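You operate a simulated robot arm through the tools that you are given. There is no shell and no other tool. Be economical: measure what you need, move in short steps, check, and stop when the job is done.

You are at the controls of a simulated robot arm. One attempt, no reset.

JOB
Grease the white seal's middle, load it and the yellow spring into the clamped valve, close the lube tin.
Fine: Use the dauber and stand it back in its dish; the spring stands on the seal. The jig clamps end locked. A coat counts when it lies all over at full strength: go over it till it gets no stronger.

It is judged by the outcome, as a careful person would: the job done as asked, and still so three seconds after it is handed in. It fails if anything else is knocked over, pushed out of place, dropped, spilled or broken. A push-on lid holds only when it is set on centred and level and pressed home; a screw cap is set on level and turned clockwise until tight.

ROBOT AND FRAMES
A 6-joint arm with a two-finger parallel gripper, fixed in place. Base frame: the origin is at the foot of the arm, x ahead of it, y to its left, z up; the work surface is at about z = 0. Readings come in mm, rad, newtons and seconds.
With the tool pointing down near the work surface it reaches from about 140 to 580 mm from the base axis. Its first joint turns from -1.152 to 1.152 rad. Payload 2.1 kg.
The tool frame sits at the grasp point between the pads (the TCP): z along the fingers, y along the line on which they close. The tips reach 30 mm beyond it. Largest opening 94 mm; finger width 28, thickness 10; the body of the gripper, 50 by 96 mm, starts 55 mm behind the TCP.
Orientation is that of the tool frame in the base frame, as a unit quaternion [w, x, y, z]. With the fingers straight down and closing along the base's y, the tool's x points along the base's -x, its y along +y and its z along -z.

CONTROLS
- The arm moves only by the tool arm_command. Its arguments are lists of equal length, an entry for each row: "dp": the shift along the tool's x, y, z in mm, a list of three; "turn": the turn, a rotation vector about the tool's x, y, z in rad, a list of three; "hand": the finger opening in mm, from 0 to 94. In form: {"dp": [[x, y, z], ...], "turn": [[wx, wy, wz], ...], "hand": [hand, ...]}. A call has 1 to 8 rows; each row shifts and turns the commanded pose from where the row before left it, along the tool's axes as they then stand. Each row takes 0.2 s and may step no farther than 50 mm and 0.15 rad from the row before; otherwise, or with a gripper value out of range, the whole call is refused. Where a pose cannot be reached the arm comes as near as it can. A force on the tool above 90 N (or 10 N above the force at the start of the call, whichever is more), or a blocked arm, ends the call early, and 0.2 s more pass. The fingers move at their own pace (about 72 mm/s each) and stop on an object; they squeeze with about 25 N. The grip force told is the motor's: it shows also when the fingers shut on nothing. Time passes only in rows, and 0.2 s behind the last, so rows that do not move let the fingers close. The reply holds the time, the measured pose of the TCP, the force on the tool along the base axes, the opening and the grip force, in the units named above and with some noise, with the torque about the TCP (base axes, N m) and any sound that the robot's microphone picked up.
- Cameras (640 x 400 px; columns grow to the right, rows downward): "scene" is fixed at [47.8, -367.2, 487.1]; the picture's right is [0.84, -0.54, 0.00], its down [-0.31, -0.47, -0.83] and it looks along [0.45, 0.69, -0.56] (base axes); focal length 214 px, centre (320, 200). "wrist" rides on the gripper at [76, 14, -102] in the tool frame; the picture's right is [-0.18, 0.98, 0.00], its down [-0.75, -0.14, -0.64] and it looks along [-0.63, -0.12, 0.77] (tool axes); focal length 243 px, centre (320, 200).
- camera(camera): a new picture of that camera. It takes no simulated time.
- measure_at(camera, pixels): there is no depth. For up to 12 entries [column, row, z] of the newest picture of that camera ("zoom" is the newest enlarged one), the place [x, y] in the base frame at which the ray of that pixel passes the height z, good to about 2 mm. It takes no simulated time.
- close_up(camera, box): a new picture of the part [left, top, right, bottom] of that camera's present view, enlarged. It takes no simulated time.
- close_job(): hands the job in; it is judged then, once.

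Go step by step. Measure first, check grasps and placings, and put right what went wrong. The budget is 80 turns and 54 pictures, counting those below and the enlarged ones. Unless the task says otherwise, let go and move clear before handing in, and close with one line.

The tools are called after "Request:" as a command line: name --argument value ..., lists and objects as JSON in quotes. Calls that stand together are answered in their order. arm_command: Moves the arm, as the interface text tells. Its arguments: {"type":"object","properties":{"dp":{"type":"array","items":{"type":"array","items":{"type":"number"}}},"turn":{"type":"array","items":{"type":"array","items":{"type":"number"}}},"hand":{"type":"array","items":{"type":"number"}}},"required":["dp","turn","hand"]} The other tools are called the same way: camera (camera) takes a picture; measure_at (camera, pixels) gives the place at which the rays of pixels pass given heights; close_up (camera, box) takes an enlarged picture of a part of a camera's view; close_job () hands the job in.

At the start:

```text
clock: 0.0
position: [338.1, -125.0, 416.5]
ee_rot: [0.0, 0.001, 1.0, 0.0]
contact_force: [0.4, 0.2, 0.5]
ft_torque: [0.01, 0.01, -0.04]
width: 93.7
grasp_force: 0.0
```

scene: 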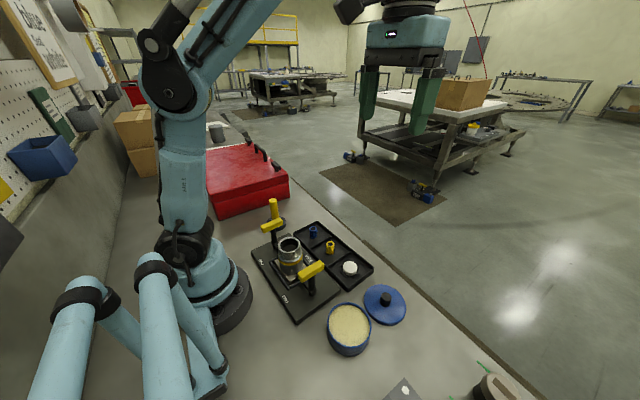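
wrist: 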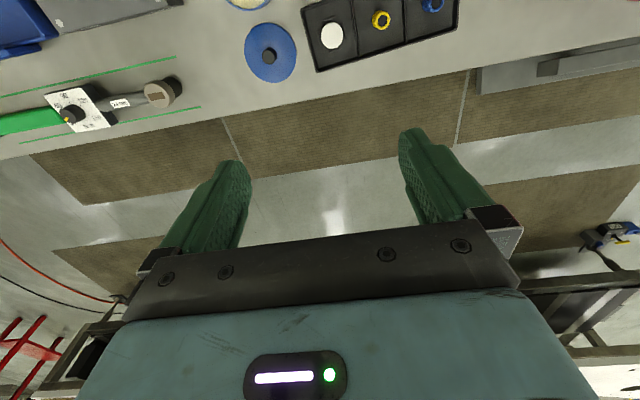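

The scene shows the jig with the clamped valve around (290,255), the parts tray (330,250), an open tin (348,328) and its lid (385,303). I'll enlarge these areas to see the details.

Request:
close_up --camera "scene" --box '[240, 190, 400, 290]'

Request:
close_up --camera "scene" --box '[300, 270, 540, 400]'

```text
4.00 times, centred on (320, 240) of scene
```

zoom: 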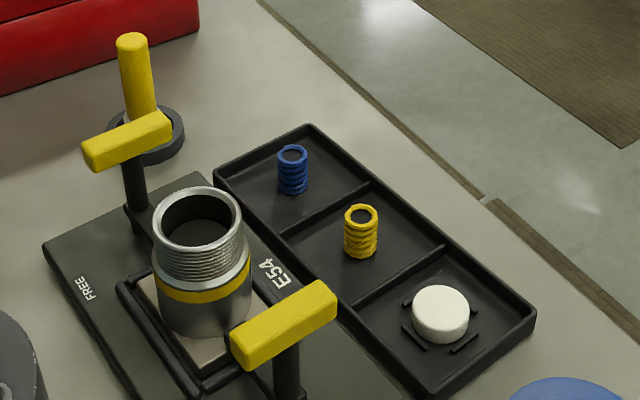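

```text
2.67 times, centred on (420, 335) of scene
```

zoom: 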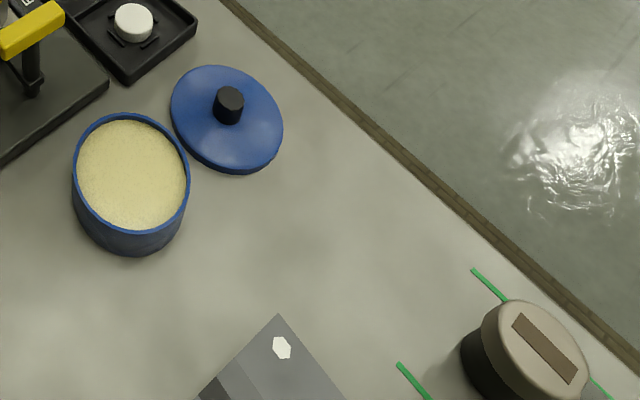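

The dauber seems to be the yellow stick in the dark dish behind the jig (zoom 140,80), and the tin is full of grease. I'll measure rough positions.

Request:
camera --camera "scene"

Request:
measure_at --camera "scene" --pixels '[[276, 231, 0], [273, 201, 80], [291, 272, 10], [289, 244, 60], [330, 250, 5], [350, 270, 10], [348, 326, 45], [348, 345, 0], [385, 305, 5], [314, 232, 10], [310, 270, 60], [271, 226, 60]]'

```text
49 pictures are left
```

scene: 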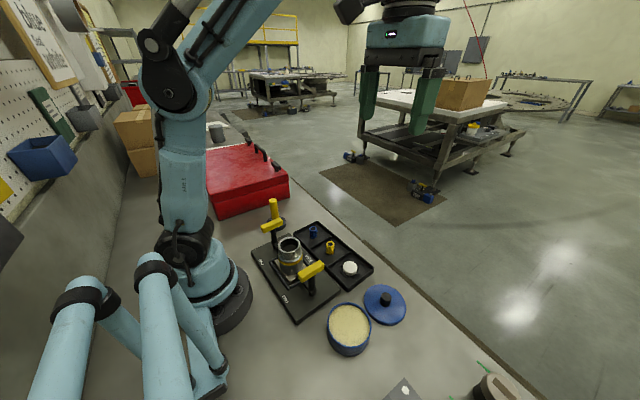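

```text
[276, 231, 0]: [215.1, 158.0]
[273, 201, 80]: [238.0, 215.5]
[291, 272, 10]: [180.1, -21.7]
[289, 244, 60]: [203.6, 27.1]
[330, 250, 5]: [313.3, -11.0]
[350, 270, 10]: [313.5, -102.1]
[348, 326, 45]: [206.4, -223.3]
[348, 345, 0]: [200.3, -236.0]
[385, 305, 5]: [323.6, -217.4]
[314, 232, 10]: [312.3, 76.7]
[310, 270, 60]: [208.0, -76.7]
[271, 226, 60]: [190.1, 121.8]
```

The valve sits close to the base, where the wrist view is blocked by the gripper. I'll move over to the -y side and yaw the tool a quarter turn so the wrist camera looks along +y across the jig.

Request:
arm_command --dp '[[29.5, -20, 21], [29.5, -20, 21], [29.5, -20, 21], [29.5, -20, 21], [0, 0, 0], [0, 0, 0], [0, 0, 0], [0, 0, 0]]' --turn '[[0, 0, 0], [0, 0, 0], [0, 0, 0], [0, 0, 0], [0, 0, -0.15], [0, 0, -0.15], [0, 0, -0.15], [0, 0, -0.15]]' --hand '[94, 94, 94, 94, 94, 94, 94, 94]'

Request:
arm_command --dp '[[0, 0, 0], [0, 0, 0], [0, 0, 0], [0, 0, 0], [0, 0, 0], [0, 0, 0], [0, 0, 0]]' --turn '[[0, 0, -0.15], [0, 0, -0.15], [0, 0, -0.15], [0, 0, -0.15], [0, 0, -0.15], [0, 0, -0.15], [0, 0, -0.07]]' --hand '[94, 94, 94, 94, 94, 94, 94]'

Request:
camera --camera "wrist"

```text
clock: 1.8
position: [218.6, -206.1, 333.1]
ee_rot: [0.0, -0.295, 0.955, 0.0]
contact_force: [0.1, 0.1, -0.3]
ft_torque: [0.02, 0.02, 0.01]
width: 94.1
grasp_force: 0.0
```

```text
clock: 3.4
position: [219.0, -205.6, 332.1]
ee_rot: [0.0, 0.707, -0.707, -0.001]
contact_force: [0.2, 0.0, 0.1]
ft_torque: [0.0, 0.0, 0.03]
width: 94.3
grasp_force: 0.1
```

```text
48 pictures are left
```

wrist: 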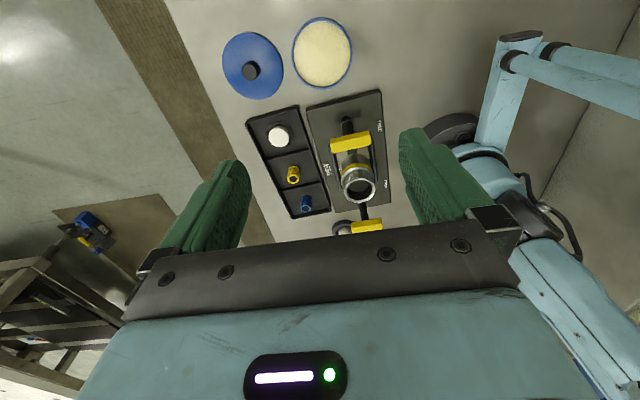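

The wrist picture is upside-down (top rows are nearest the camera), and it sees the jig, tray, tin and lid well. I'll enlarge the jig and measure the main pieces.

Request:
close_up --camera "wrist" --box '[232, 80, 408, 240]'

Request:
measure_at --camera "wrist" --pixels '[[322, 52, 45], [250, 71, 20], [279, 136, 20], [293, 173, 20], [305, 203, 20], [357, 187, 60], [352, 143, 60], [366, 226, 60], [344, 228, 5], [307, 108, 8], [380, 90, 8], [392, 205, 8]]'

```text
2.50 times, centred on (320, 160) of wrist
```

zoom: 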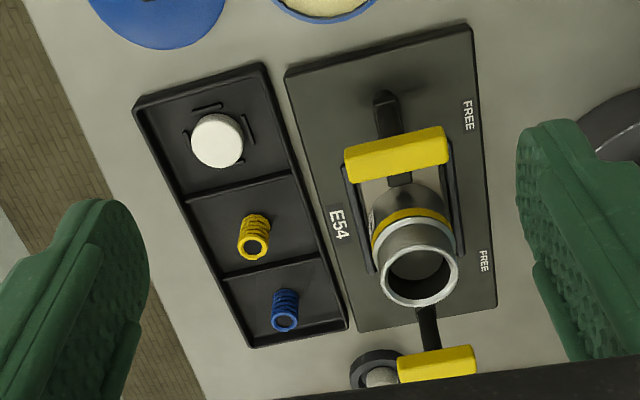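

```text
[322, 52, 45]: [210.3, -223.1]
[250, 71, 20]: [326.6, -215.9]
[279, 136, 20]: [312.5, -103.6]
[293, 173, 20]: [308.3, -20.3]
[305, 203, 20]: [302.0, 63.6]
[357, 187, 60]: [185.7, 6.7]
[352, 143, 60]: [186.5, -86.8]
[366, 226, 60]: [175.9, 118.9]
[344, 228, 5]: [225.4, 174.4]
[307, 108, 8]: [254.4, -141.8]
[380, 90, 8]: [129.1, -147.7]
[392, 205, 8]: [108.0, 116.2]
```

The tin, lid, tray parts, valve and dauber are located. I'll check the clamp levers more closely from both cameras before touching anything.

Request:
close_up --camera "scene" --box '[248, 190, 344, 325]'

Request:
close_up --camera "wrist" --box '[300, 80, 410, 240]'

```text
2.96 times, centred on (296, 258) of scene
```

zoom: 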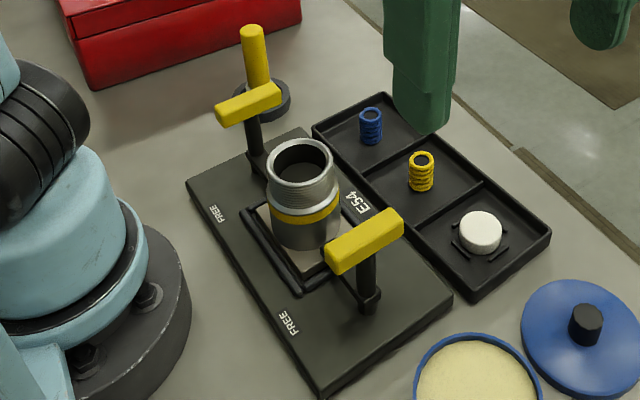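

```text
2.50 times, centred on (355, 160) of wrist
```

zoom: 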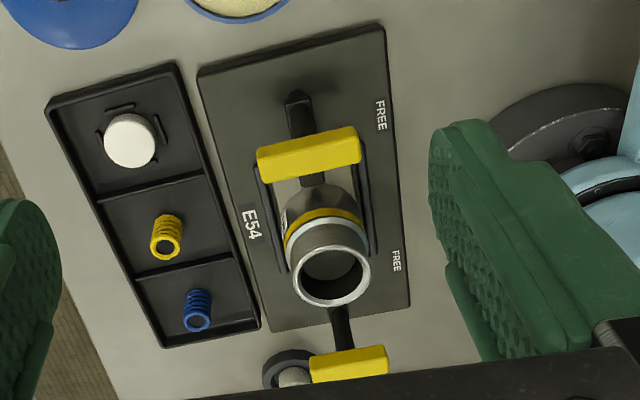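

Both clamp levers look upright, with FREE labels to their base side, so I take them as locked and leave them alone. I'll move over the dauber at about (225,174) to view it along the tool axis.

Request:
arm_command --dp '[[-47.5, -1, 10], [-47.5, -1, 10], [-47.5, -1, 10], [-47.5, -1, 10], [-47.5, -1, 10], [-47.5, -1, 10], [-47.5, 0, 10], [-40, 0, 10]]' --turn '[[0, 0, 0], [0, 0, 0], [0, 0, 0], [0, 0, 0], [0, 0, 0], [0, 0, 0], [0, 0, 0], [0, 0, 0]]' --hand '[94, 94, 94, 94, 94, 94, 94, 94]'

Request:
camera --camera "wrist"

```text
clock: 5.2
position: [225.2, 167.1, 253.2]
ee_rot: [0.0, -0.706, 0.708, 0.0]
contact_force: [-0.2, -0.2, 0.1]
ft_torque: [0.03, -0.03, 0.02]
width: 94.1
grasp_force: 0.1
```

```text
44 pictures are left
```

wrist: 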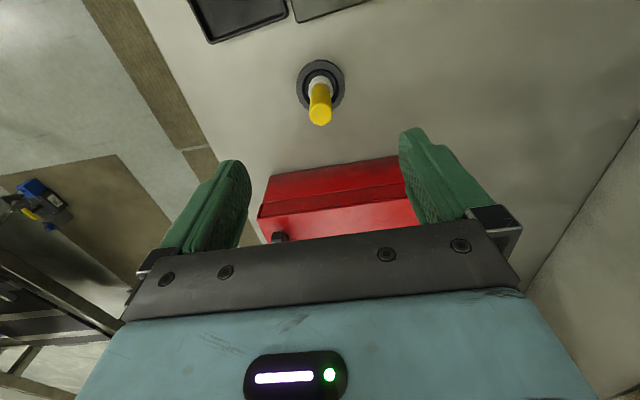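

Request:
close_up --camera "wrist" --box '[280, 45, 360, 135]'

Request:
measure_at --camera "wrist" --pixels '[[320, 115, 100], [320, 115, 110], [320, 115, 90], [321, 86, 0], [321, 82, 15], [298, 82, 10], [344, 82, 10]]'

```text
4.44 times, centred on (320, 90) of wrist
```

zoom: 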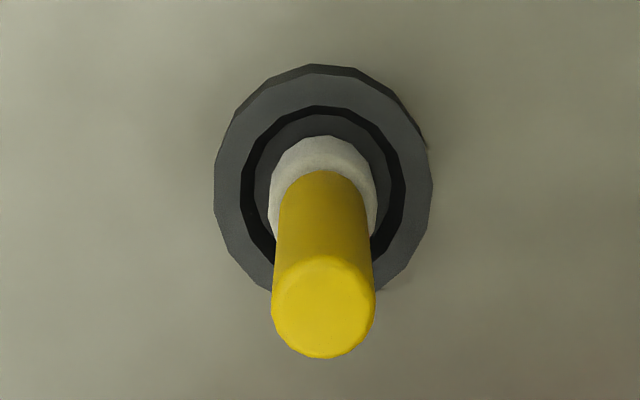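

```text
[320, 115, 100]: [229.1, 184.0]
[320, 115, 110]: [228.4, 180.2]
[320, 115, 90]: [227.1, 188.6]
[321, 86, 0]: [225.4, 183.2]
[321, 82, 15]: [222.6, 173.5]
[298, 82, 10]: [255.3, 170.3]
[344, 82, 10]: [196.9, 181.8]
```

The dauber is upright at about (226,180), with the handle top near z=110 (pixel 320,114). I'll descend around the upper handle and close.

Request:
arm_command --dp '[[-13, -1, 20], [0, 0, 40], [0, 0, 40], [0, 0, 40], [0, 0, 28], [0, 0, 0]]' --turn '[[0, 0, 0], [0, 0, 0], [0, 0, 0], [0, 0, 0], [0, 0, 0], [0, 0, 0]]' --hand '[94, 94, 94, 94, 94, 94]'

Request:
camera --camera "wrist"

```text
clock: 6.6
position: [227.6, 180.0, 81.5]
ee_rot: [0.001, -0.707, 0.708, 0.0]
contact_force: [0.6, -0.5, 0.3]
ft_torque: [0.01, -0.01, -0.01]
width: 94.1
grasp_force: 0.0
```

```text
42 pictures are left
```

wrist: 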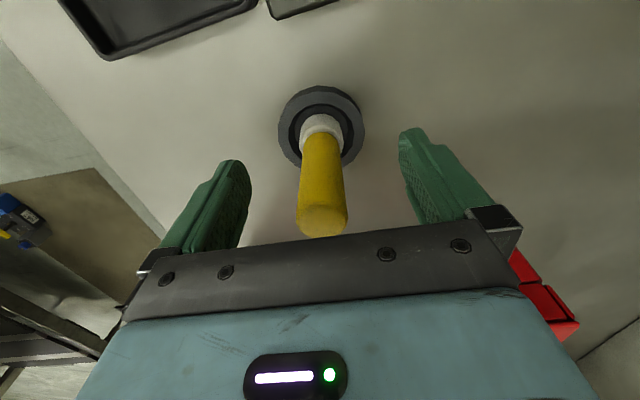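

The handle is centred between the fingers (320,185). Closing and lifting slightly.

Request:
arm_command --dp '[[0, 0, 0], [0, 0, 0], [0, 0, 0], [0, 0, 0]]' --turn '[[0, 0, 0], [0, 0, 0], [0, 0, 0], [0, 0, 0]]' --hand '[10, 10, 10, 10]'

Request:
arm_command --dp '[[0, 0, -20], [0, 0, -40], [0, 0, -40], [0, 0, -30]]' --turn '[[0, 0, 0], [0, 0, 0], [0, 0, 0], [0, 0, 0]]' --hand '[10, 10, 10, 10]'

Request:
camera --camera "wrist"

```text
clock: 7.6
position: [227.5, 180.5, 83.0]
ee_rot: [0.0, -0.707, 0.707, 0.0]
contact_force: [-0.3, 0.8, 0.6]
ft_torque: [-0.02, -0.01, -0.01]
width: 24.2
grasp_force: 24.7
```

```text
clock: 8.6
position: [226.5, 178.3, 212.2]
ee_rot: [-0.001, -0.706, 0.708, 0.0]
contact_force: [0.1, -0.8, -0.3]
ft_torque: [-0.02, 0.0, -0.04]
width: 24.0
grasp_force: 24.3
```

```text
41 pictures are left
```

wrist: 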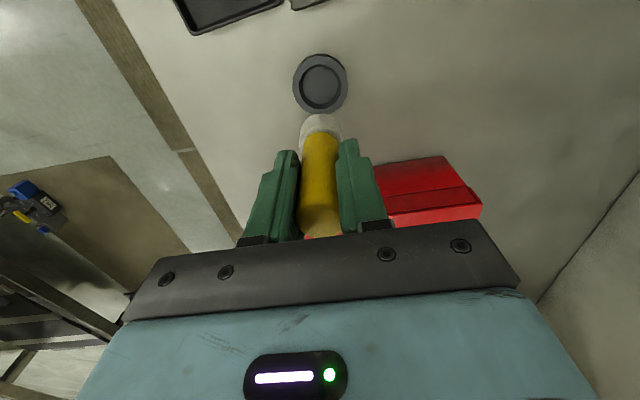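

The dauber is held, and its empty dish is seen at (320,84). I'll measure the dish and carry the dauber high to the tin.

Request:
measure_at --camera "wrist" --pixels '[[320, 84, 10], [320, 84, 5], [320, 80, 15]]'

Request:
arm_command --dp '[[50, 2, -3], [50, 2, 0], [50, 2, 0], [50, 2, 0], [50, 2, 0], [50, 2, 0], [50, 2, 0], [30, 2, 0]]' --turn '[[0, 0, 0], [0, 0, 0], [0, 0, 0], [0, 0, 0], [0, 0, 0], [0, 0, 0], [0, 0, 0], [0, 0, 0]]' --hand '[10, 10, 10, 10, 10, 10, 10, 10]'

Request:
camera --camera "wrist"

Request:
camera --camera "scene"

```text
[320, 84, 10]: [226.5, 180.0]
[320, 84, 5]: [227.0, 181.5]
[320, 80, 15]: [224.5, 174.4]
```

```text
refused: row 1 steps farther than a row can; nothing moved
```

```text
40 pictures are left
```

wrist: 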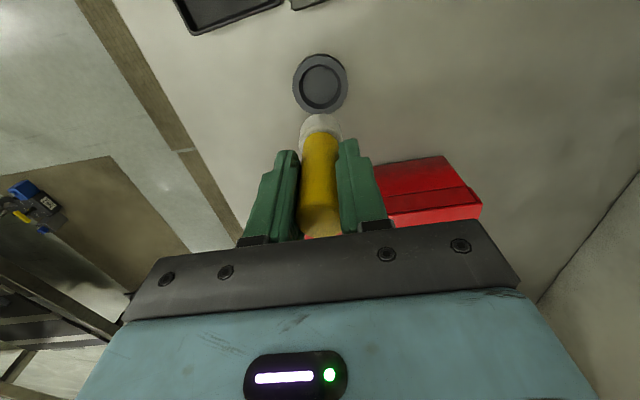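

```text
39 pictures are left
```

scene: 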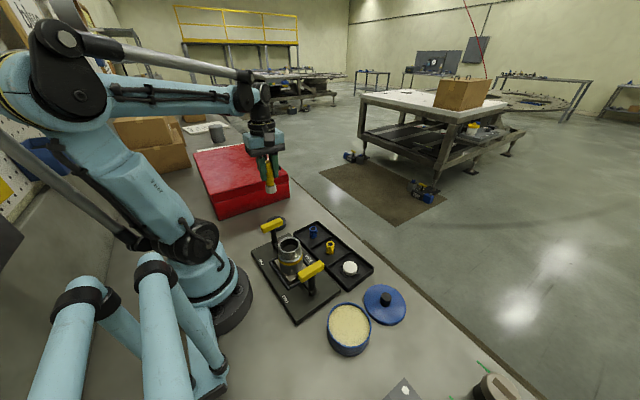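

The step was just over the limit; the dish is at (227,180.5). I'll repeat with 47 mm steps.

Request:
arm_command --dp '[[47, 2, 0], [47, 2, 0], [47, 2, 0], [47, 2, 0], [47, 2, 0], [47, 2, 0], [47, 2, 0], [47, 2, 0]]' --turn '[[0, 0, 0], [0, 0, 0], [0, 0, 0], [0, 0, 0], [0, 0, 0], [0, 0, 0], [0, 0, 0], [0, 0, 0]]' --hand '[10, 10, 10, 10, 10, 10, 10, 10]'

Request:
camera --camera "wrist"

```text
clock: 10.4
position: [206.9, -196.1, 210.4]
ee_rot: [0.0, -0.706, 0.708, 0.0]
contact_force: [-0.4, -0.1, 0.0]
ft_torque: [0.01, 0.01, 0.01]
width: 24.2
grasp_force: 25.5
```

```text
38 pictures are left
```

wrist: 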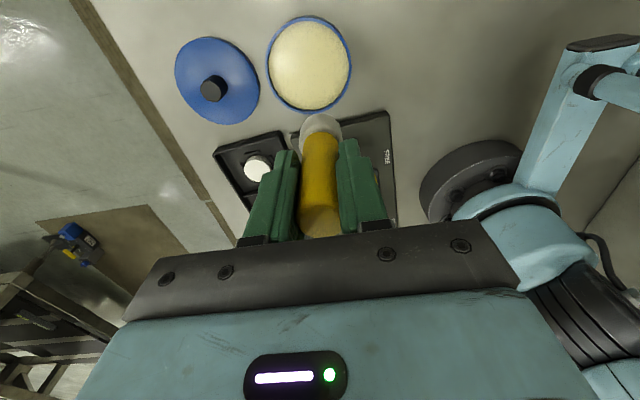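

The tin rim is centred at wrist (309,64) and scene (349,325). I'll intersect the two rays to find rim height.

Request:
measure_at --camera "wrist" --pixels '[[309, 64, 30], [309, 64, 45], [309, 64, 60], [267, 64, 45], [352, 64, 45]]'

Request:
measure_at --camera "scene" --pixels '[[349.5, 325, 30], [349.5, 325, 45], [349.5, 325, 60]]'

Request:
close_up --camera "scene" --box '[318, 276, 414, 366]'

```text
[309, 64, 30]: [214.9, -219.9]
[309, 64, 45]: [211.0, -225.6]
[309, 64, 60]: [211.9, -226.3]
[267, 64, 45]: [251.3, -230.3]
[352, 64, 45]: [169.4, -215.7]
```

```text
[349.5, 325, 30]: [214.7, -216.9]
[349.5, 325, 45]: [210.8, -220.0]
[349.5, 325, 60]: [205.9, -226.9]
```

```text
4.44 times, centred on (366, 321) of scene
```

zoom: 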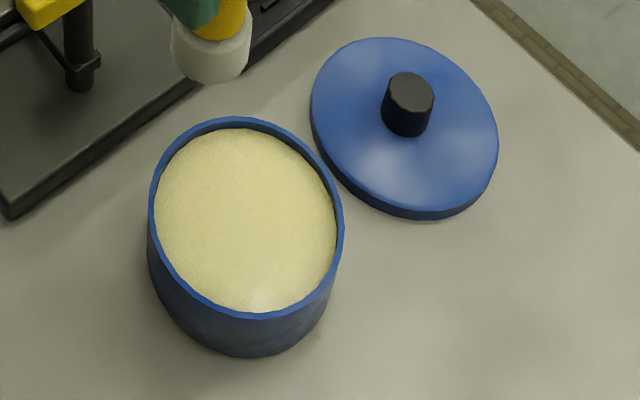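

The tin centre is about (211,-223), with the rim at about z=42 and the grease just below it. I'll move over it and lower until the bob is near the grease.

Request:
arm_command --dp '[[27, -4, 0], [0, 0, 40], [0, 0, 40], [0, 0, 0]]' --turn '[[0, 0, 0], [0, 0, 0], [0, 0, 0], [0, 0, 0]]' --hand '[10, 10, 10, 10]'

Request:
close_up --camera "scene" --box '[318, 276, 414, 366]'

```text
clock: 11.4
position: [214.1, -222.3, 133.8]
ee_rot: [0.0, -0.707, 0.708, 0.0]
contact_force: [0.6, -0.6, 0.2]
ft_torque: [0.0, 0.04, 0.02]
width: 24.2
grasp_force: 24.3
```

```text
4.44 times, centred on (366, 321) of scene
```

zoom: 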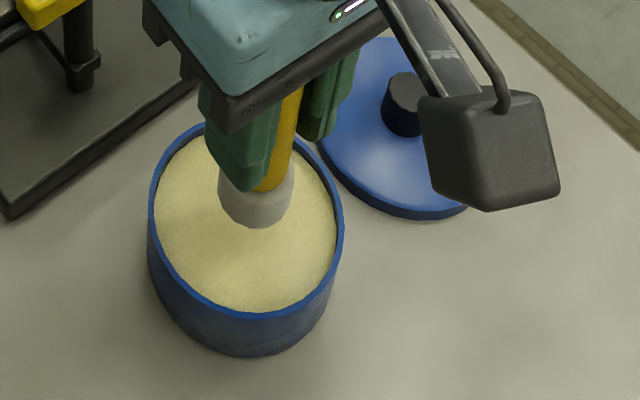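

The bob hangs just above the middle of the grease. Lowering in small steps, watching force.

Request:
arm_command --dp '[[0, 0, 8], [0, 0, 5], [0, 0, 4], [0, 0, 4], [0, 0, 0]]' --turn '[[0, 0, 0], [0, 0, 0], [0, 0, 0], [0, 0, 0], [0, 0, 0]]' --hand '[10, 10, 10, 10, 10]'

Request:
close_up --camera "scene" --box '[318, 276, 414, 366]'

```text
clock: 12.6
position: [214.1, -222.8, 114.5]
ee_rot: [0.0, -0.706, 0.708, -0.001]
contact_force: [0.1, -0.2, -0.8]
ft_torque: [0.03, 0.0, -0.02]
width: 23.7
grasp_force: 24.9
```

```text
4.44 times, centred on (366, 321) of scene
```

zoom: 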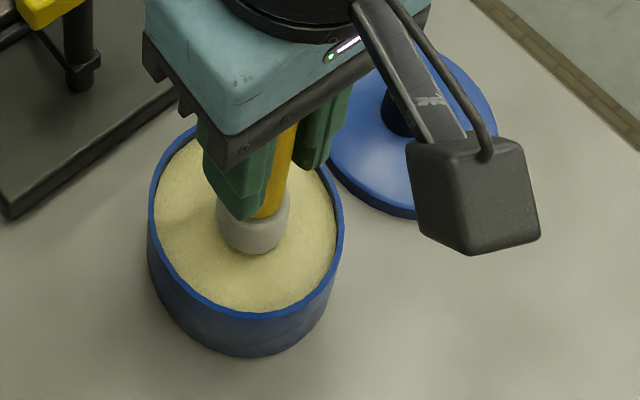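

No contact force yet; the bob is at or barely in the grease. Lower another 8 mm.

Request:
arm_command --dp '[[0, 0, 3], [0, 0, 3], [0, 0, 2], [0, 0, 0]]' --turn '[[0, 0, 0], [0, 0, 0], [0, 0, 0], [0, 0, 0]]' --hand '[10, 10, 10, 10]'

Request:
close_up --camera "scene" --box '[318, 276, 414, 366]'

```text
clock: 13.6
position: [215.5, -223.6, 105.8]
ee_rot: [0.0, -0.707, 0.708, 0.0]
contact_force: [0.5, -1.9, 20.9]
ft_torque: [-0.11, -0.01, 0.01]
width: 24.4
grasp_force: 25.2
```

```text
4.44 times, centred on (366, 321) of scene
```

zoom: 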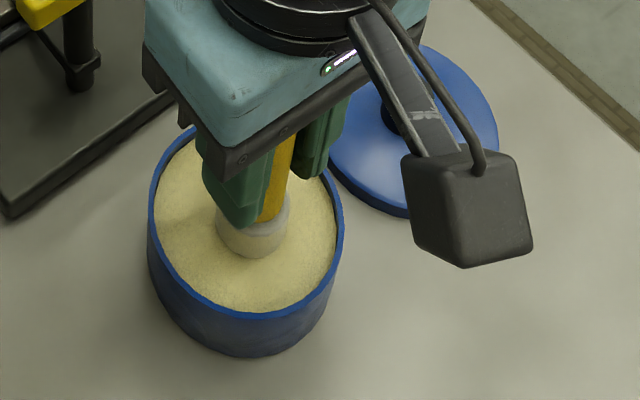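

Contact at about z=107 (21 N) and the bob has turned cream at its lower edge. Lifting to check the load.

Request:
arm_command --dp '[[0, 0, -10], [0, 0, -20], [0, 0, -40], [0, 0, -20]]' --turn '[[0, 0, 0], [0, 0, 0], [0, 0, 0], [0, 0, 0]]' --hand '[10, 10, 10, 10]'

Request:
close_up --camera "scene" --box '[318, 236, 414, 326]'

Request:
close_up --camera "wrist" --box '[220, 60, 380, 200]'

```text
clock: 14.6
position: [213.9, -222.0, 195.2]
ee_rot: [0.0, -0.707, 0.708, 0.0]
contact_force: [0.8, 0.0, 0.1]
ft_torque: [0.0, 0.0, -0.02]
width: 24.1
grasp_force: 24.6
```

```text
4.44 times, centred on (366, 281) of scene
```

zoom: 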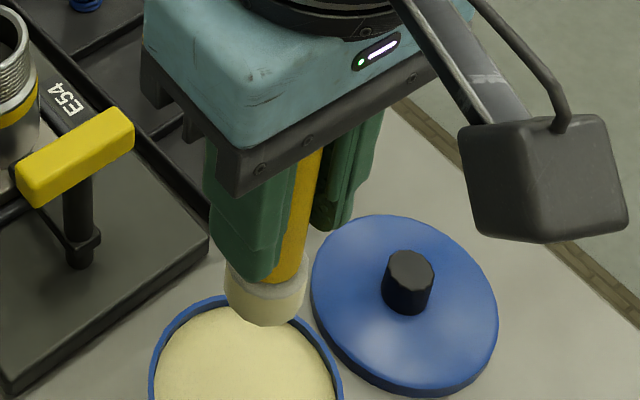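

```text
2.86 times, centred on (300, 130) of wrist
```

zoom: 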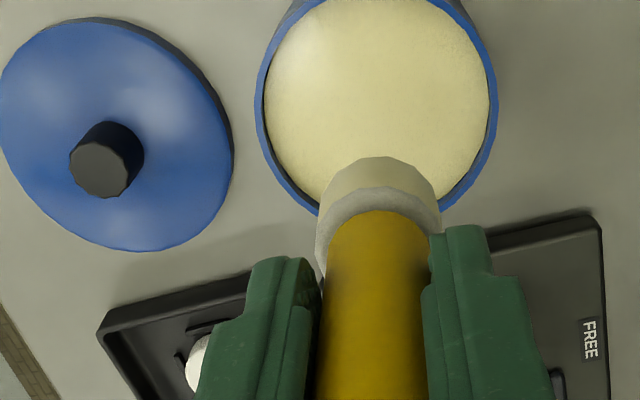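

The bob's lower end is loaded. Now measuring the seal's top centre in the scene view (350,267) and in the current wrist view.

Request:
measure_at --camera "scene" --pixels '[[350, 266.7, 15], [350, 266.7, 20], [350, 266.7, 25], [343, 266.7, 20], [357, 266.7, 20], [350, 275.7, 4]]'

Request:
arm_command --dp '[[-45, 0, 0], [-45, 0, 0], [-28, -20, 0], [0, -45, 0], [0, -35, 0], [0, 0, 0]]' --turn '[[0, 0, 0], [0, 0, 0], [0, 0, 0], [0, 0, 0], [0, 0, 0], [0, 0, 0]]' --hand '[10, 10, 10, 10, 10, 10]'

Request:
close_up --camera "wrist" --box '[240, 40, 400, 180]'

```text
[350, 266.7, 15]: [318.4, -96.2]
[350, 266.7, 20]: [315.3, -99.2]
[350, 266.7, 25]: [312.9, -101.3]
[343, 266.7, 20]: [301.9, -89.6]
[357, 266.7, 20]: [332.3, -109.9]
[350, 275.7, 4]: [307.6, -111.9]
```

```text
clock: 16.0
position: [313.1, -105.7, 195.2]
ee_rot: [-0.001, -0.706, 0.708, 0.0]
contact_force: [0.2, 0.1, -0.8]
ft_torque: [0.04, 0.0, 0.01]
width: 24.1
grasp_force: 24.7
```

```text
2.86 times, centred on (320, 110) of wrist
```

zoom: 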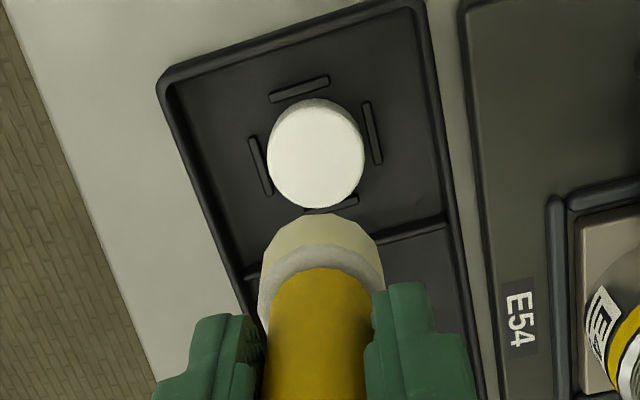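

The seal's centre is at wrist (318.5,93), nearly under the tool axis. I'll measure it.

Request:
measure_at --camera "wrist" --pixels '[[318.5, 93, 15], [318.5, 93, 20], [318.5, 93, 25], [301.5, 93, 20], [335.5, 93, 20]]'

```text
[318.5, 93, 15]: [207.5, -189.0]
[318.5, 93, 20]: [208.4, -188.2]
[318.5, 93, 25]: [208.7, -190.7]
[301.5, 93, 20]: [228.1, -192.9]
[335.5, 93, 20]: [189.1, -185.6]
```

That used the older full picture; I'll measure on the zoom instead.

Request:
measure_at --camera "zoom" --pixels '[[316, 152, 15], [316, 152, 20], [316, 152, 25], [268, 152, 20], [364, 152, 20], [316, 152, 18]]'

```text
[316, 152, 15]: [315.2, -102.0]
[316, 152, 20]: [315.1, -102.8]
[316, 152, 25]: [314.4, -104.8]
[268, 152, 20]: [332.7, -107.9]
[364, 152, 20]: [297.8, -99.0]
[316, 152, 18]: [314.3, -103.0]
```

The seal is at about (314.5,-102), top z about 20. I'll align and lower toward it.

Request:
arm_command --dp '[[-3.5, -1.5, 0], [0, 0, 45], [0, 0, 40], [0, 0, 10], [0, 0, 0]]' --turn '[[0, 0, 0], [0, 0, 0], [0, 0, 0], [0, 0, 0], [0, 0, 0]]' --hand '[10, 10, 10, 10, 10]'

Request:
close_up --camera "scene" --box '[302, 226, 398, 296]'

```text
clock: 17.2
position: [315.6, -103.2, 100.3]
ee_rot: [0.0, -0.706, 0.708, -0.001]
contact_force: [0.2, 0.1, -1.5]
ft_torque: [0.02, 0.02, 0.0]
width: 24.2
grasp_force: 25.0
```

```text
5.71 times, centred on (350, 261) of scene
```

zoom: 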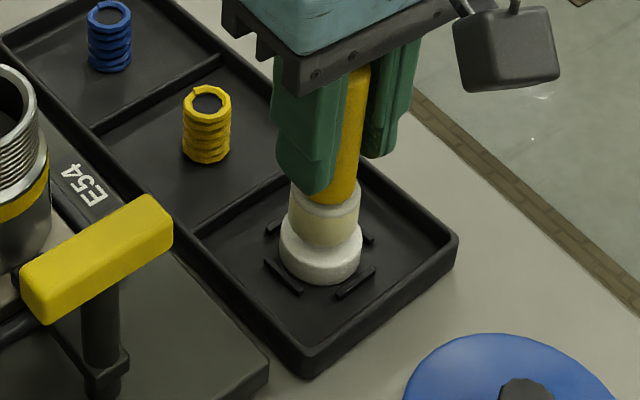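

The bob is centred just above the seal. Lowering in small steps to contact.

Request:
arm_command --dp '[[0, 0, 3], [0, 0, 2], [0, 0, 2], [0, 0, 0]]' --turn '[[0, 0, 0], [0, 0, 0], [0, 0, 0], [0, 0, 0]]' --hand '[10, 10, 10, 10]'

```text
clock: 18.2
position: [316.4, -102.0, 94.8]
ee_rot: [0.0, -0.707, 0.707, 0.0]
contact_force: [0.8, -0.5, -0.1]
ft_torque: [0.03, 0.0, -0.02]
width: 24.1
grasp_force: 24.6
```

Request:
arm_command --dp '[[0, 0, 1.5], [0, 0, 1.5], [0, 0, 0]]' --turn '[[0, 0, 0], [0, 0, 0], [0, 0, 0]]' --hand '[10, 10, 10]'

```text
clock: 19.0
position: [317.5, -102.1, 89.9]
ee_rot: [0.0, -0.707, 0.707, 0.0]
contact_force: [0.4, -0.8, 23.8]
ft_torque: [0.0, -0.03, -0.01]
width: 24.1
grasp_force: 25.1
```

Contact at z=90 with 24 N. Hold briefly, lift, and look at the coat.

Request:
arm_command --dp '[[0, 0, 0], [0, 0, 0], [0, 0, -10], [0, 0, -35], [0, 0, -35]]' --turn '[[0, 0, 0], [0, 0, 0], [0, 0, 0], [0, 0, 0], [0, 0, 0]]' --hand '[10, 10, 10, 10, 10]'

Request:
close_up --camera "wrist" --box '[270, 40, 370, 140]'

```text
clock: 20.2
position: [316.8, -102.7, 169.6]
ee_rot: [0.0, -0.707, 0.707, 0.0]
contact_force: [0.1, -1.3, 0.7]
ft_torque: [-0.01, -0.01, -0.02]
width: 24.2
grasp_force: 25.0
```

```text
4.00 times, centred on (320, 90) of wrist
```

zoom: 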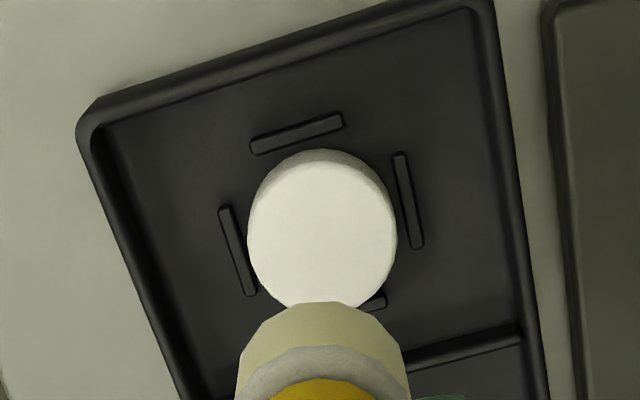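

The seal's top shows little visible change; I'll check from the scene camera.

Request:
close_up --camera "scene" --box '[320, 236, 380, 286]'

```text
8.00 times, centred on (350, 261) of scene
```

zoom: 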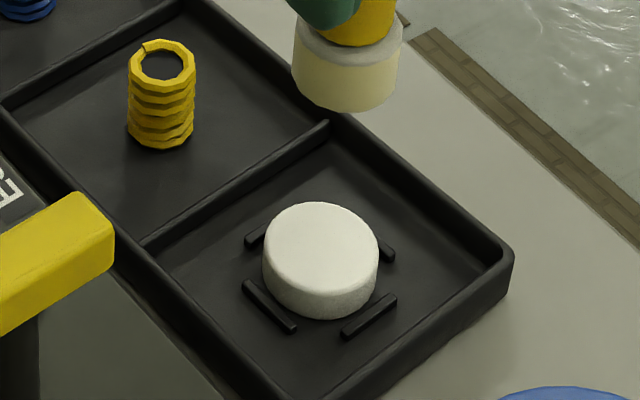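

No clear coat yet, so I'll rub rather than dab. First rechecking the seal's position.

Request:
measure_at --camera "zoom" --pixels '[[320, 247, 20], [320, 247, 22], [264, 247, 20], [378, 247, 20]]'

Request:
arm_command --dp '[[0, 2, 40], [0, 0, 34], [0, 0, 5], [0, 0, 2], [4, 0, 0], [-4, 4, 0], [-4, -4, 0], [4, -4, 0]]' --turn '[[0, 0, 0], [0, 0, 0], [0, 0, 0], [0, 0, 0], [0, 0, 0], [0, 0, 0], [0, 0, 0], [0, 0, 0]]' --hand '[10, 10, 10, 10, 10, 10, 10, 10]'

```text
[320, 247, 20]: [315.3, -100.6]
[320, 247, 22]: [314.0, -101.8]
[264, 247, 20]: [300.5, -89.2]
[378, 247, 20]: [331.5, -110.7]
```

```text
clock: 22.0
position: [318.9, -100.7, 89.7]
ee_rot: [0.0, -0.706, 0.708, 0.001]
contact_force: [-0.5, 0.4, -0.1]
ft_torque: [0.01, -0.01, 0.02]
width: 24.1
grasp_force: 24.7
```

No force at z=89.7, so it's just touching or slightly above. Recentre and press 2 mm more.

Request:
arm_command --dp '[[1, 4, 0], [0, 0, 1.5], [0, 0, 0]]' --turn '[[0, 0, 0], [0, 0, 0], [0, 0, 0]]' --hand '[10, 10, 10]'

```text
clock: 22.8
position: [315.5, -101.3, 88.4]
ee_rot: [-0.001, -0.706, 0.708, -0.001]
contact_force: [-2.5, -2.4, 21.3]
ft_torque: [-0.16, 0.23, 0.0]
width: 23.6
grasp_force: 25.0
```

Contact with 21 N. Now rubbing in small strokes, ending at the centre.

Request:
arm_command --dp '[[4, 0, 0], [-4, 4, 0], [-4, -4, 0], [4, -4, 0], [0, 4, 0], [0, 0, 0]]' --turn '[[0, 0, 0], [0, 0, 0], [0, 0, 0], [0, 0, 0], [0, 0, 0], [0, 0, 0]]' --hand '[10, 10, 10, 10, 10, 10]'

Request:
arm_command --dp '[[0, 0, -10], [0, 0, -35], [0, 0, -35]]' --turn '[[0, 0, 0], [0, 0, 0], [0, 0, 0]]' --hand '[10, 10, 10]'

Request:
close_up --camera "scene" --box '[320, 236, 380, 286]'

```text
clock: 24.2
position: [315.9, -102.6, 87.3]
ee_rot: [0.0, -0.706, 0.708, -0.001]
contact_force: [3.6, 1.5, 2.5]
ft_torque: [0.07, -0.18, -0.02]
width: 23.9
grasp_force: 24.9
```

```text
clock: 25.0
position: [314.8, -102.4, 168.3]
ee_rot: [0.0, -0.706, 0.708, 0.0]
contact_force: [0.1, 0.1, -0.1]
ft_torque: [0.04, 0.01, -0.02]
width: 24.0
grasp_force: 24.2
```

```text
8.00 times, centred on (350, 261) of scene
```

zoom: 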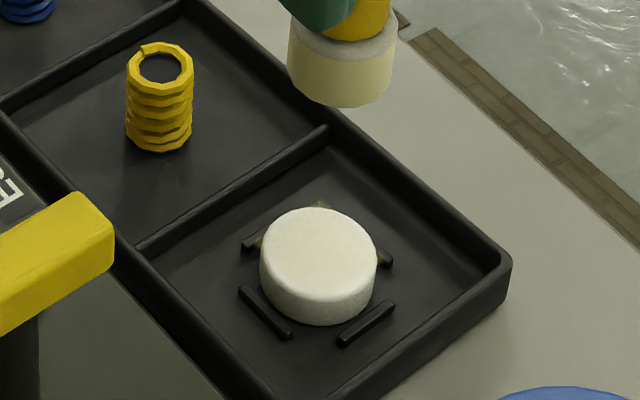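

The top now looks creamier, but I see tan bits behind the seal (318,205). A closer wrist view will clarify.

Request:
close_up --camera "wrist" --box '[285, 55, 355, 125]'

```text
5.71 times, centred on (320, 90) of wrist
```

zoom: 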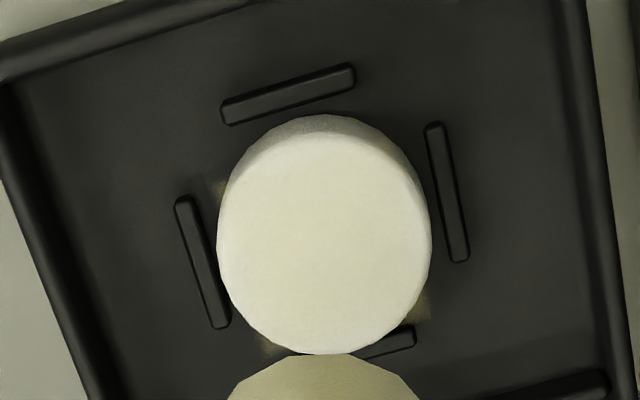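

The coat is faint but even, with faint smudges at the seal's edge because the bob is nearly as wide as the seal. So I'll dab exactly centred with no more strokes; measuring the centre first.

Request:
measure_at --camera "zoom" --pixels '[[325, 243, 20], [325, 243, 21], [218, 243, 20], [432, 243, 20], [325, 355, 20]]'

```text
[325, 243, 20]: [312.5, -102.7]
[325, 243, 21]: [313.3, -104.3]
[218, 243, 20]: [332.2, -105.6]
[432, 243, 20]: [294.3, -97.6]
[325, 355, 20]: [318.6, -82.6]
```

Request:
arm_command --dp '[[0, 1.2, 40], [0, 0, 36], [0, 0, 4], [0, 0, 1], [0, 0, 0], [0, 0, 0], [0, 0, 0], [0, 0, 0]]' --turn '[[0, 0, 0], [0, 0, 0], [0, 0, 0], [0, 0, 0], [0, 0, 0], [0, 0, 0], [0, 0, 0], [0, 0, 0]]' --hand '[10, 10, 10, 10, 10, 10, 10, 10]'

Request:
arm_command --dp '[[0, 0, 0], [0, 0, 0], [0, 0, 0], [0, 0, 0], [0, 0, -10], [0, 0, -35], [0, 0, -35]]' --turn '[[0, 0, 0], [0, 0, 0], [0, 0, 0], [0, 0, 0], [0, 0, 0], [0, 0, 0], [0, 0, 0]]' --hand '[10, 10, 10, 10, 10, 10, 10]'

Request:
close_up --camera "scene" --box '[320, 236, 380, 286]'

```text
clock: 26.8
position: [314.0, -101.3, 88.0]
ee_rot: [0.0, -0.707, 0.707, 0.0]
contact_force: [-0.7, -0.5, 6.0]
ft_torque: [0.03, 0.01, 0.0]
width: 24.1
grasp_force: 24.8
```

```text
clock: 28.4
position: [312.6, -100.7, 168.1]
ee_rot: [0.0, -0.707, 0.707, -0.001]
contact_force: [0.3, 0.0, 0.4]
ft_torque: [0.0, 0.01, 0.0]
width: 23.9
grasp_force: 25.3
```

```text
8.00 times, centred on (350, 261) of scene
```

zoom: 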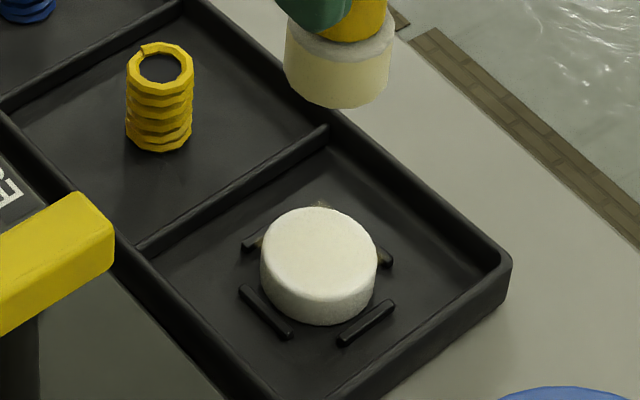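

The coat is only marginally stronger; the bob looks depleted. I'll re-dip it, with a little wiping in the grease, then go over the seal again.

Request:
arm_command --dp '[[31, 25, -5], [30, 25, 0], [30, 25, 0], [30, 25, 0], [0, 0, 40], [0, 0, 20], [0, 0, 6], [0, 0, 0]]' --turn '[[0, 0, 0], [0, 0, 0], [0, 0, 0], [0, 0, 0], [0, 0, 0], [0, 0, 0], [0, 0, 0], [0, 0, 0]]' --hand '[10, 10, 10, 10, 10, 10, 10, 10]'

```text
clock: 30.2
position: [214.8, -222.7, 106.0]
ee_rot: [0.0, -0.707, 0.708, 0.0]
contact_force: [-0.3, -0.4, -1.0]
ft_torque: [0.0, -0.01, -0.01]
width: 24.0
grasp_force: 24.9
```

Request:
arm_command --dp '[[0, 0, 2], [0, 0, 1.5], [4, 0, 0], [-4, 4, 0], [-4, -4, 0], [4, -4, 0], [0, 4, 0], [0, 0, 0]]' --turn '[[0, 0, 0], [0, 0, 0], [0, 0, 0], [0, 0, 0], [0, 0, 0], [0, 0, 0], [0, 0, 0], [0, 0, 0]]' --hand '[10, 10, 10, 10, 10, 10, 10, 10]'

```text
clock: 32.0
position: [213.4, -223.1, 102.0]
ee_rot: [0.0, -0.706, 0.708, 0.0]
contact_force: [0.2, -0.6, -0.3]
ft_torque: [-0.02, 0.01, -0.02]
width: 23.9
grasp_force: 24.7
```

Request:
arm_command --dp '[[0, 0, 1.5], [0, 0, 1.5], [3, 0, 0], [-6, 0, 0], [3, 0, 0], [0, 0, 0]]' --turn '[[0, 0, 0], [0, 0, 0], [0, 0, 0], [0, 0, 0], [0, 0, 0], [0, 0, 0]]' --hand '[10, 10, 10, 10, 10, 10]'

Request:
close_up --camera "scene" --box '[318, 276, 414, 366]'

```text
clock: 33.4
position: [211.8, -222.3, 98.7]
ee_rot: [0.001, -0.706, 0.708, -0.001]
contact_force: [0.0, 2.6, 8.3]
ft_torque: [0.15, 0.07, 0.05]
width: 23.9
grasp_force: 25.0
```

```text
4.44 times, centred on (366, 321) of scene
```

zoom: 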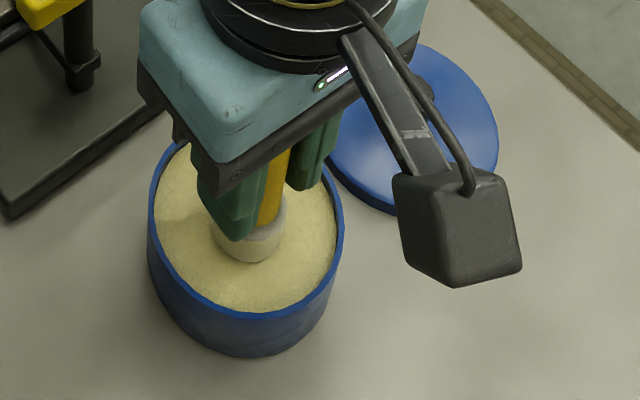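

Contact at 8 N; the bob has slid a few millimetres up in the grip, which is fine. Returning to above the seal.

Request:
arm_command --dp '[[0, 0, -40], [0, 0, -35], [-30, -25, 0], [-30, -25, 0], [-30, -25, 0], [-30, -25, 0], [0, 0, 40], [0, 0, 0]]' --turn '[[0, 0, 0], [0, 0, 0], [0, 0, 0], [0, 0, 0], [0, 0, 0], [0, 0, 0], [0, 0, 0], [0, 0, 0]]' --hand '[10, 10, 10, 10, 10, 10, 10, 10]'

Request:
close_up --camera "scene" --box '[302, 226, 398, 296]'

```text
clock: 35.2
position: [314.7, -101.3, 131.7]
ee_rot: [-0.001, -0.706, 0.708, -0.001]
contact_force: [0.2, -0.5, -0.4]
ft_torque: [0.02, 0.03, -0.04]
width: 24.0
grasp_force: 25.2
```

```text
5.71 times, centred on (350, 261) of scene
```

zoom: 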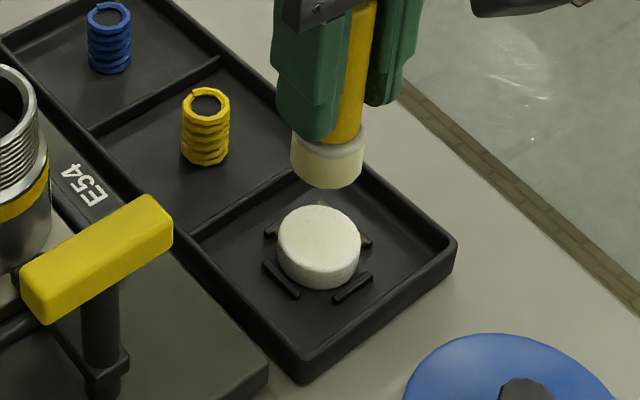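

Reloaded and aligned over the seal. Lowering to contact.

Request:
arm_command --dp '[[0, 1, 30], [0, 0, 11], [0, 0, 3], [0, 0, 1.5], [0, 0, 0]]' --turn '[[0, 0, 0], [0, 0, 0], [0, 0, 0], [0, 0, 0], [0, 0, 0]]' --hand '[10, 10, 10, 10, 10]'

```text
clock: 36.4
position: [311.7, -103.6, 87.6]
ee_rot: [0.0, -0.707, 0.707, 0.0]
contact_force: [0.5, -0.3, -0.6]
ft_torque: [0.05, -0.01, -0.01]
width: 23.8
grasp_force: 25.1
```

Request:
arm_command --dp '[[0, -1, 1.5], [0, 0, 1.5], [0, 0, 0]]' --turn '[[0, 0, 0], [0, 0, 0], [0, 0, 0]]' --hand '[10, 10, 10]'

```text
clock: 37.2
position: [313.3, -102.7, 86.1]
ee_rot: [0.0, -0.707, 0.708, 0.0]
contact_force: [0.4, -0.5, 5.0]
ft_torque: [-0.03, 0.02, 0.02]
width: 23.8
grasp_force: 25.4
```

In contact (5 N). I'll rub by twisting with 1.5 mm strokes so as not to overrun the edge.

Request:
arm_command --dp '[[0, 0, 1], [1.5, 0, 0], [-1.5, 1.5, 0], [-1.5, -1.5, 0], [1.5, -1.5, 0], [0, 1.5, 0], [0, 0, 0], [0, 0, 0]]' --turn '[[0, 0, 0.15], [0, 0, -0.15], [0, 0, 0.15], [0, 0, -0.15], [0, 0, 0.15], [0, 0, -0.15], [0, 0, 0.15], [0, 0, -0.15]]' --hand '[10, 10, 10, 10, 10, 10, 10, 10]'

Request:
arm_command --dp '[[0, 0, -10], [0, 0, -35], [0, 0, -35]]' --turn '[[0, 0, 0], [0, 0, 0], [0, 0, 0]]' --hand '[10, 10, 10]'

Request:
close_up --camera "scene" --box '[320, 236, 380, 286]'

```text
clock: 39.0
position: [312.7, -103.7, 84.8]
ee_rot: [0.001, -0.707, 0.707, 0.0]
contact_force: [0.7, -0.3, 4.1]
ft_torque: [0.0, -0.06, -0.02]
width: 23.9
grasp_force: 24.2
```

```text
clock: 39.8
position: [313.1, -102.7, 167.2]
ee_rot: [0.0, -0.707, 0.708, 0.0]
contact_force: [0.3, 0.9, -0.1]
ft_torque: [0.03, 0.02, 0.01]
width: 23.9
grasp_force: 24.7
```

```text
8.00 times, centred on (350, 261) of scene
```

zoom: 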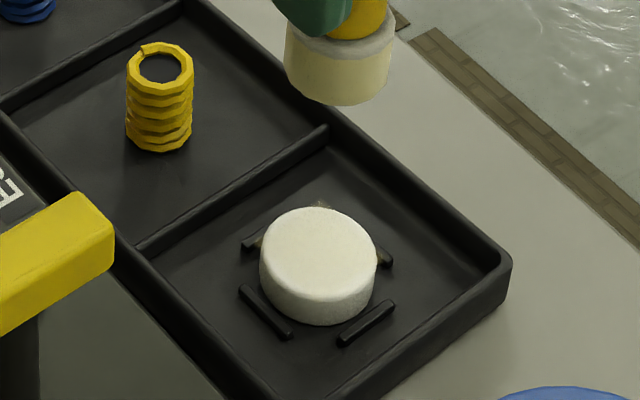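

The top is a bit creamier again. Checking with a tight wrist view.

Request:
close_up --camera "wrist" --box '[285, 55, 355, 125]'

```text
5.71 times, centred on (320, 90) of wrist
```

zoom: 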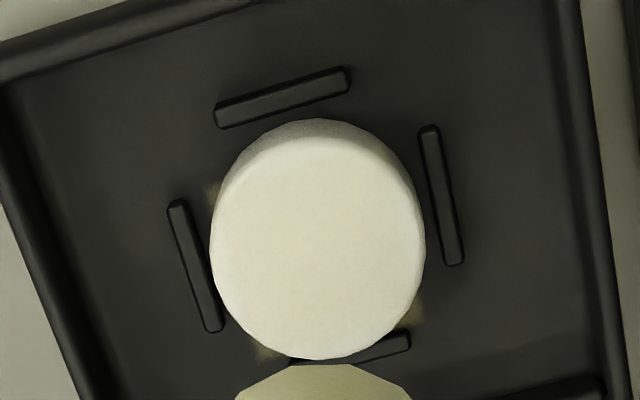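

The coat is building slowly. I'll rub for longer under light contact.

Request:
arm_command --dp '[[0, 0, 40], [0, 0, 37], [0, 0, 3], [0, 0, 1], [0, 0, 1], [0, 0, 0]]' --turn '[[0, 0, 0], [0, 0, 0], [0, 0, 0], [0, 0, 0], [0, 0, 0], [0, 0, 0]]' --hand '[10, 10, 10, 10, 10, 10]'

Request:
arm_command --dp '[[2, 0, 0], [-2, 2, 0], [-2, -2, 0], [2, -2, 0], [2, 2, 0], [-2, 2, 0], [-2, -2, 0], [2, 0, 0]]' --turn '[[0, 0, 0.15], [0, 0, -0.15], [0, 0, 0.15], [0, 0, -0.15], [0, 0, 0.15], [0, 0, -0.15], [0, 0, 0.15], [0, 0, -0.15]]' --hand '[10, 10, 10, 10, 10, 10, 10, 10]'

Request:
arm_command --dp '[[2, 0, 0.5], [-2, 2, 0], [-2, -2, 0], [2, -2, 0], [2, 2, 0], [-2, 2, 0], [-2, -2, 0], [2, 0, 0]]' --turn '[[0, 0, 0.15], [0, 0, -0.15], [0, 0, 0.15], [0, 0, -0.15], [0, 0, 0.15], [0, 0, -0.15], [0, 0, 0.15], [0, 0, -0.15]]' --hand '[10, 10, 10, 10, 10, 10, 10, 10]'

Request:
arm_command --dp '[[0, 0, -10], [0, 0, -35], [0, 0, -35]]' --turn '[[0, 0, 0], [0, 0, 0], [0, 0, 0]]' --hand '[10, 10, 10]'

Request:
close_up --camera "wrist" --box '[285, 55, 355, 125]'

```text
clock: 41.2
position: [312.9, -102.4, 82.9]
ee_rot: [0.0, -0.707, 0.707, 0.0]
contact_force: [1.6, -0.6, 23.5]
ft_torque: [0.02, -0.1, 0.01]
width: 24.0
grasp_force: 25.0
```

```text
clock: 43.0
position: [314.0, -102.5, 82.3]
ee_rot: [0.0, 0.708, -0.707, -0.001]
contact_force: [-0.7, 3.0, 7.0]
ft_torque: [0.23, 0.0, -0.01]
width: 24.0
grasp_force: 25.0
```

```text
clock: 44.8
position: [313.0, -101.8, 82.0]
ee_rot: [0.001, -0.707, 0.707, 0.001]
contact_force: [-1.3, 3.9, 6.7]
ft_torque: [0.26, 0.12, -0.02]
width: 24.2
grasp_force: 24.6
```

```text
clock: 45.6
position: [314.2, -105.3, 161.4]
ee_rot: [0.0, -0.706, 0.708, 0.001]
contact_force: [-0.6, -0.8, -0.8]
ft_torque: [0.0, 0.0, -0.02]
width: 23.9
grasp_force: 24.8
```

```text
5.71 times, centred on (320, 90) of wrist
```

zoom: 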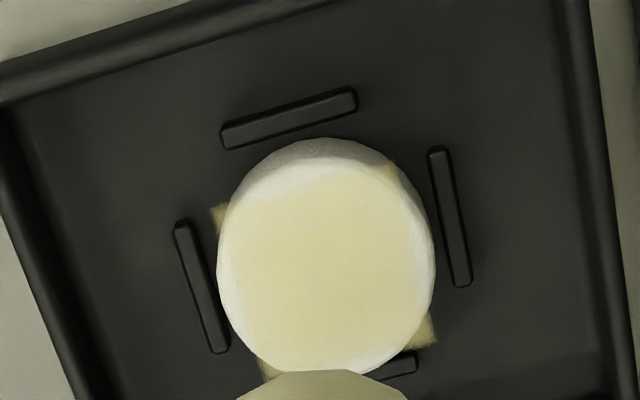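

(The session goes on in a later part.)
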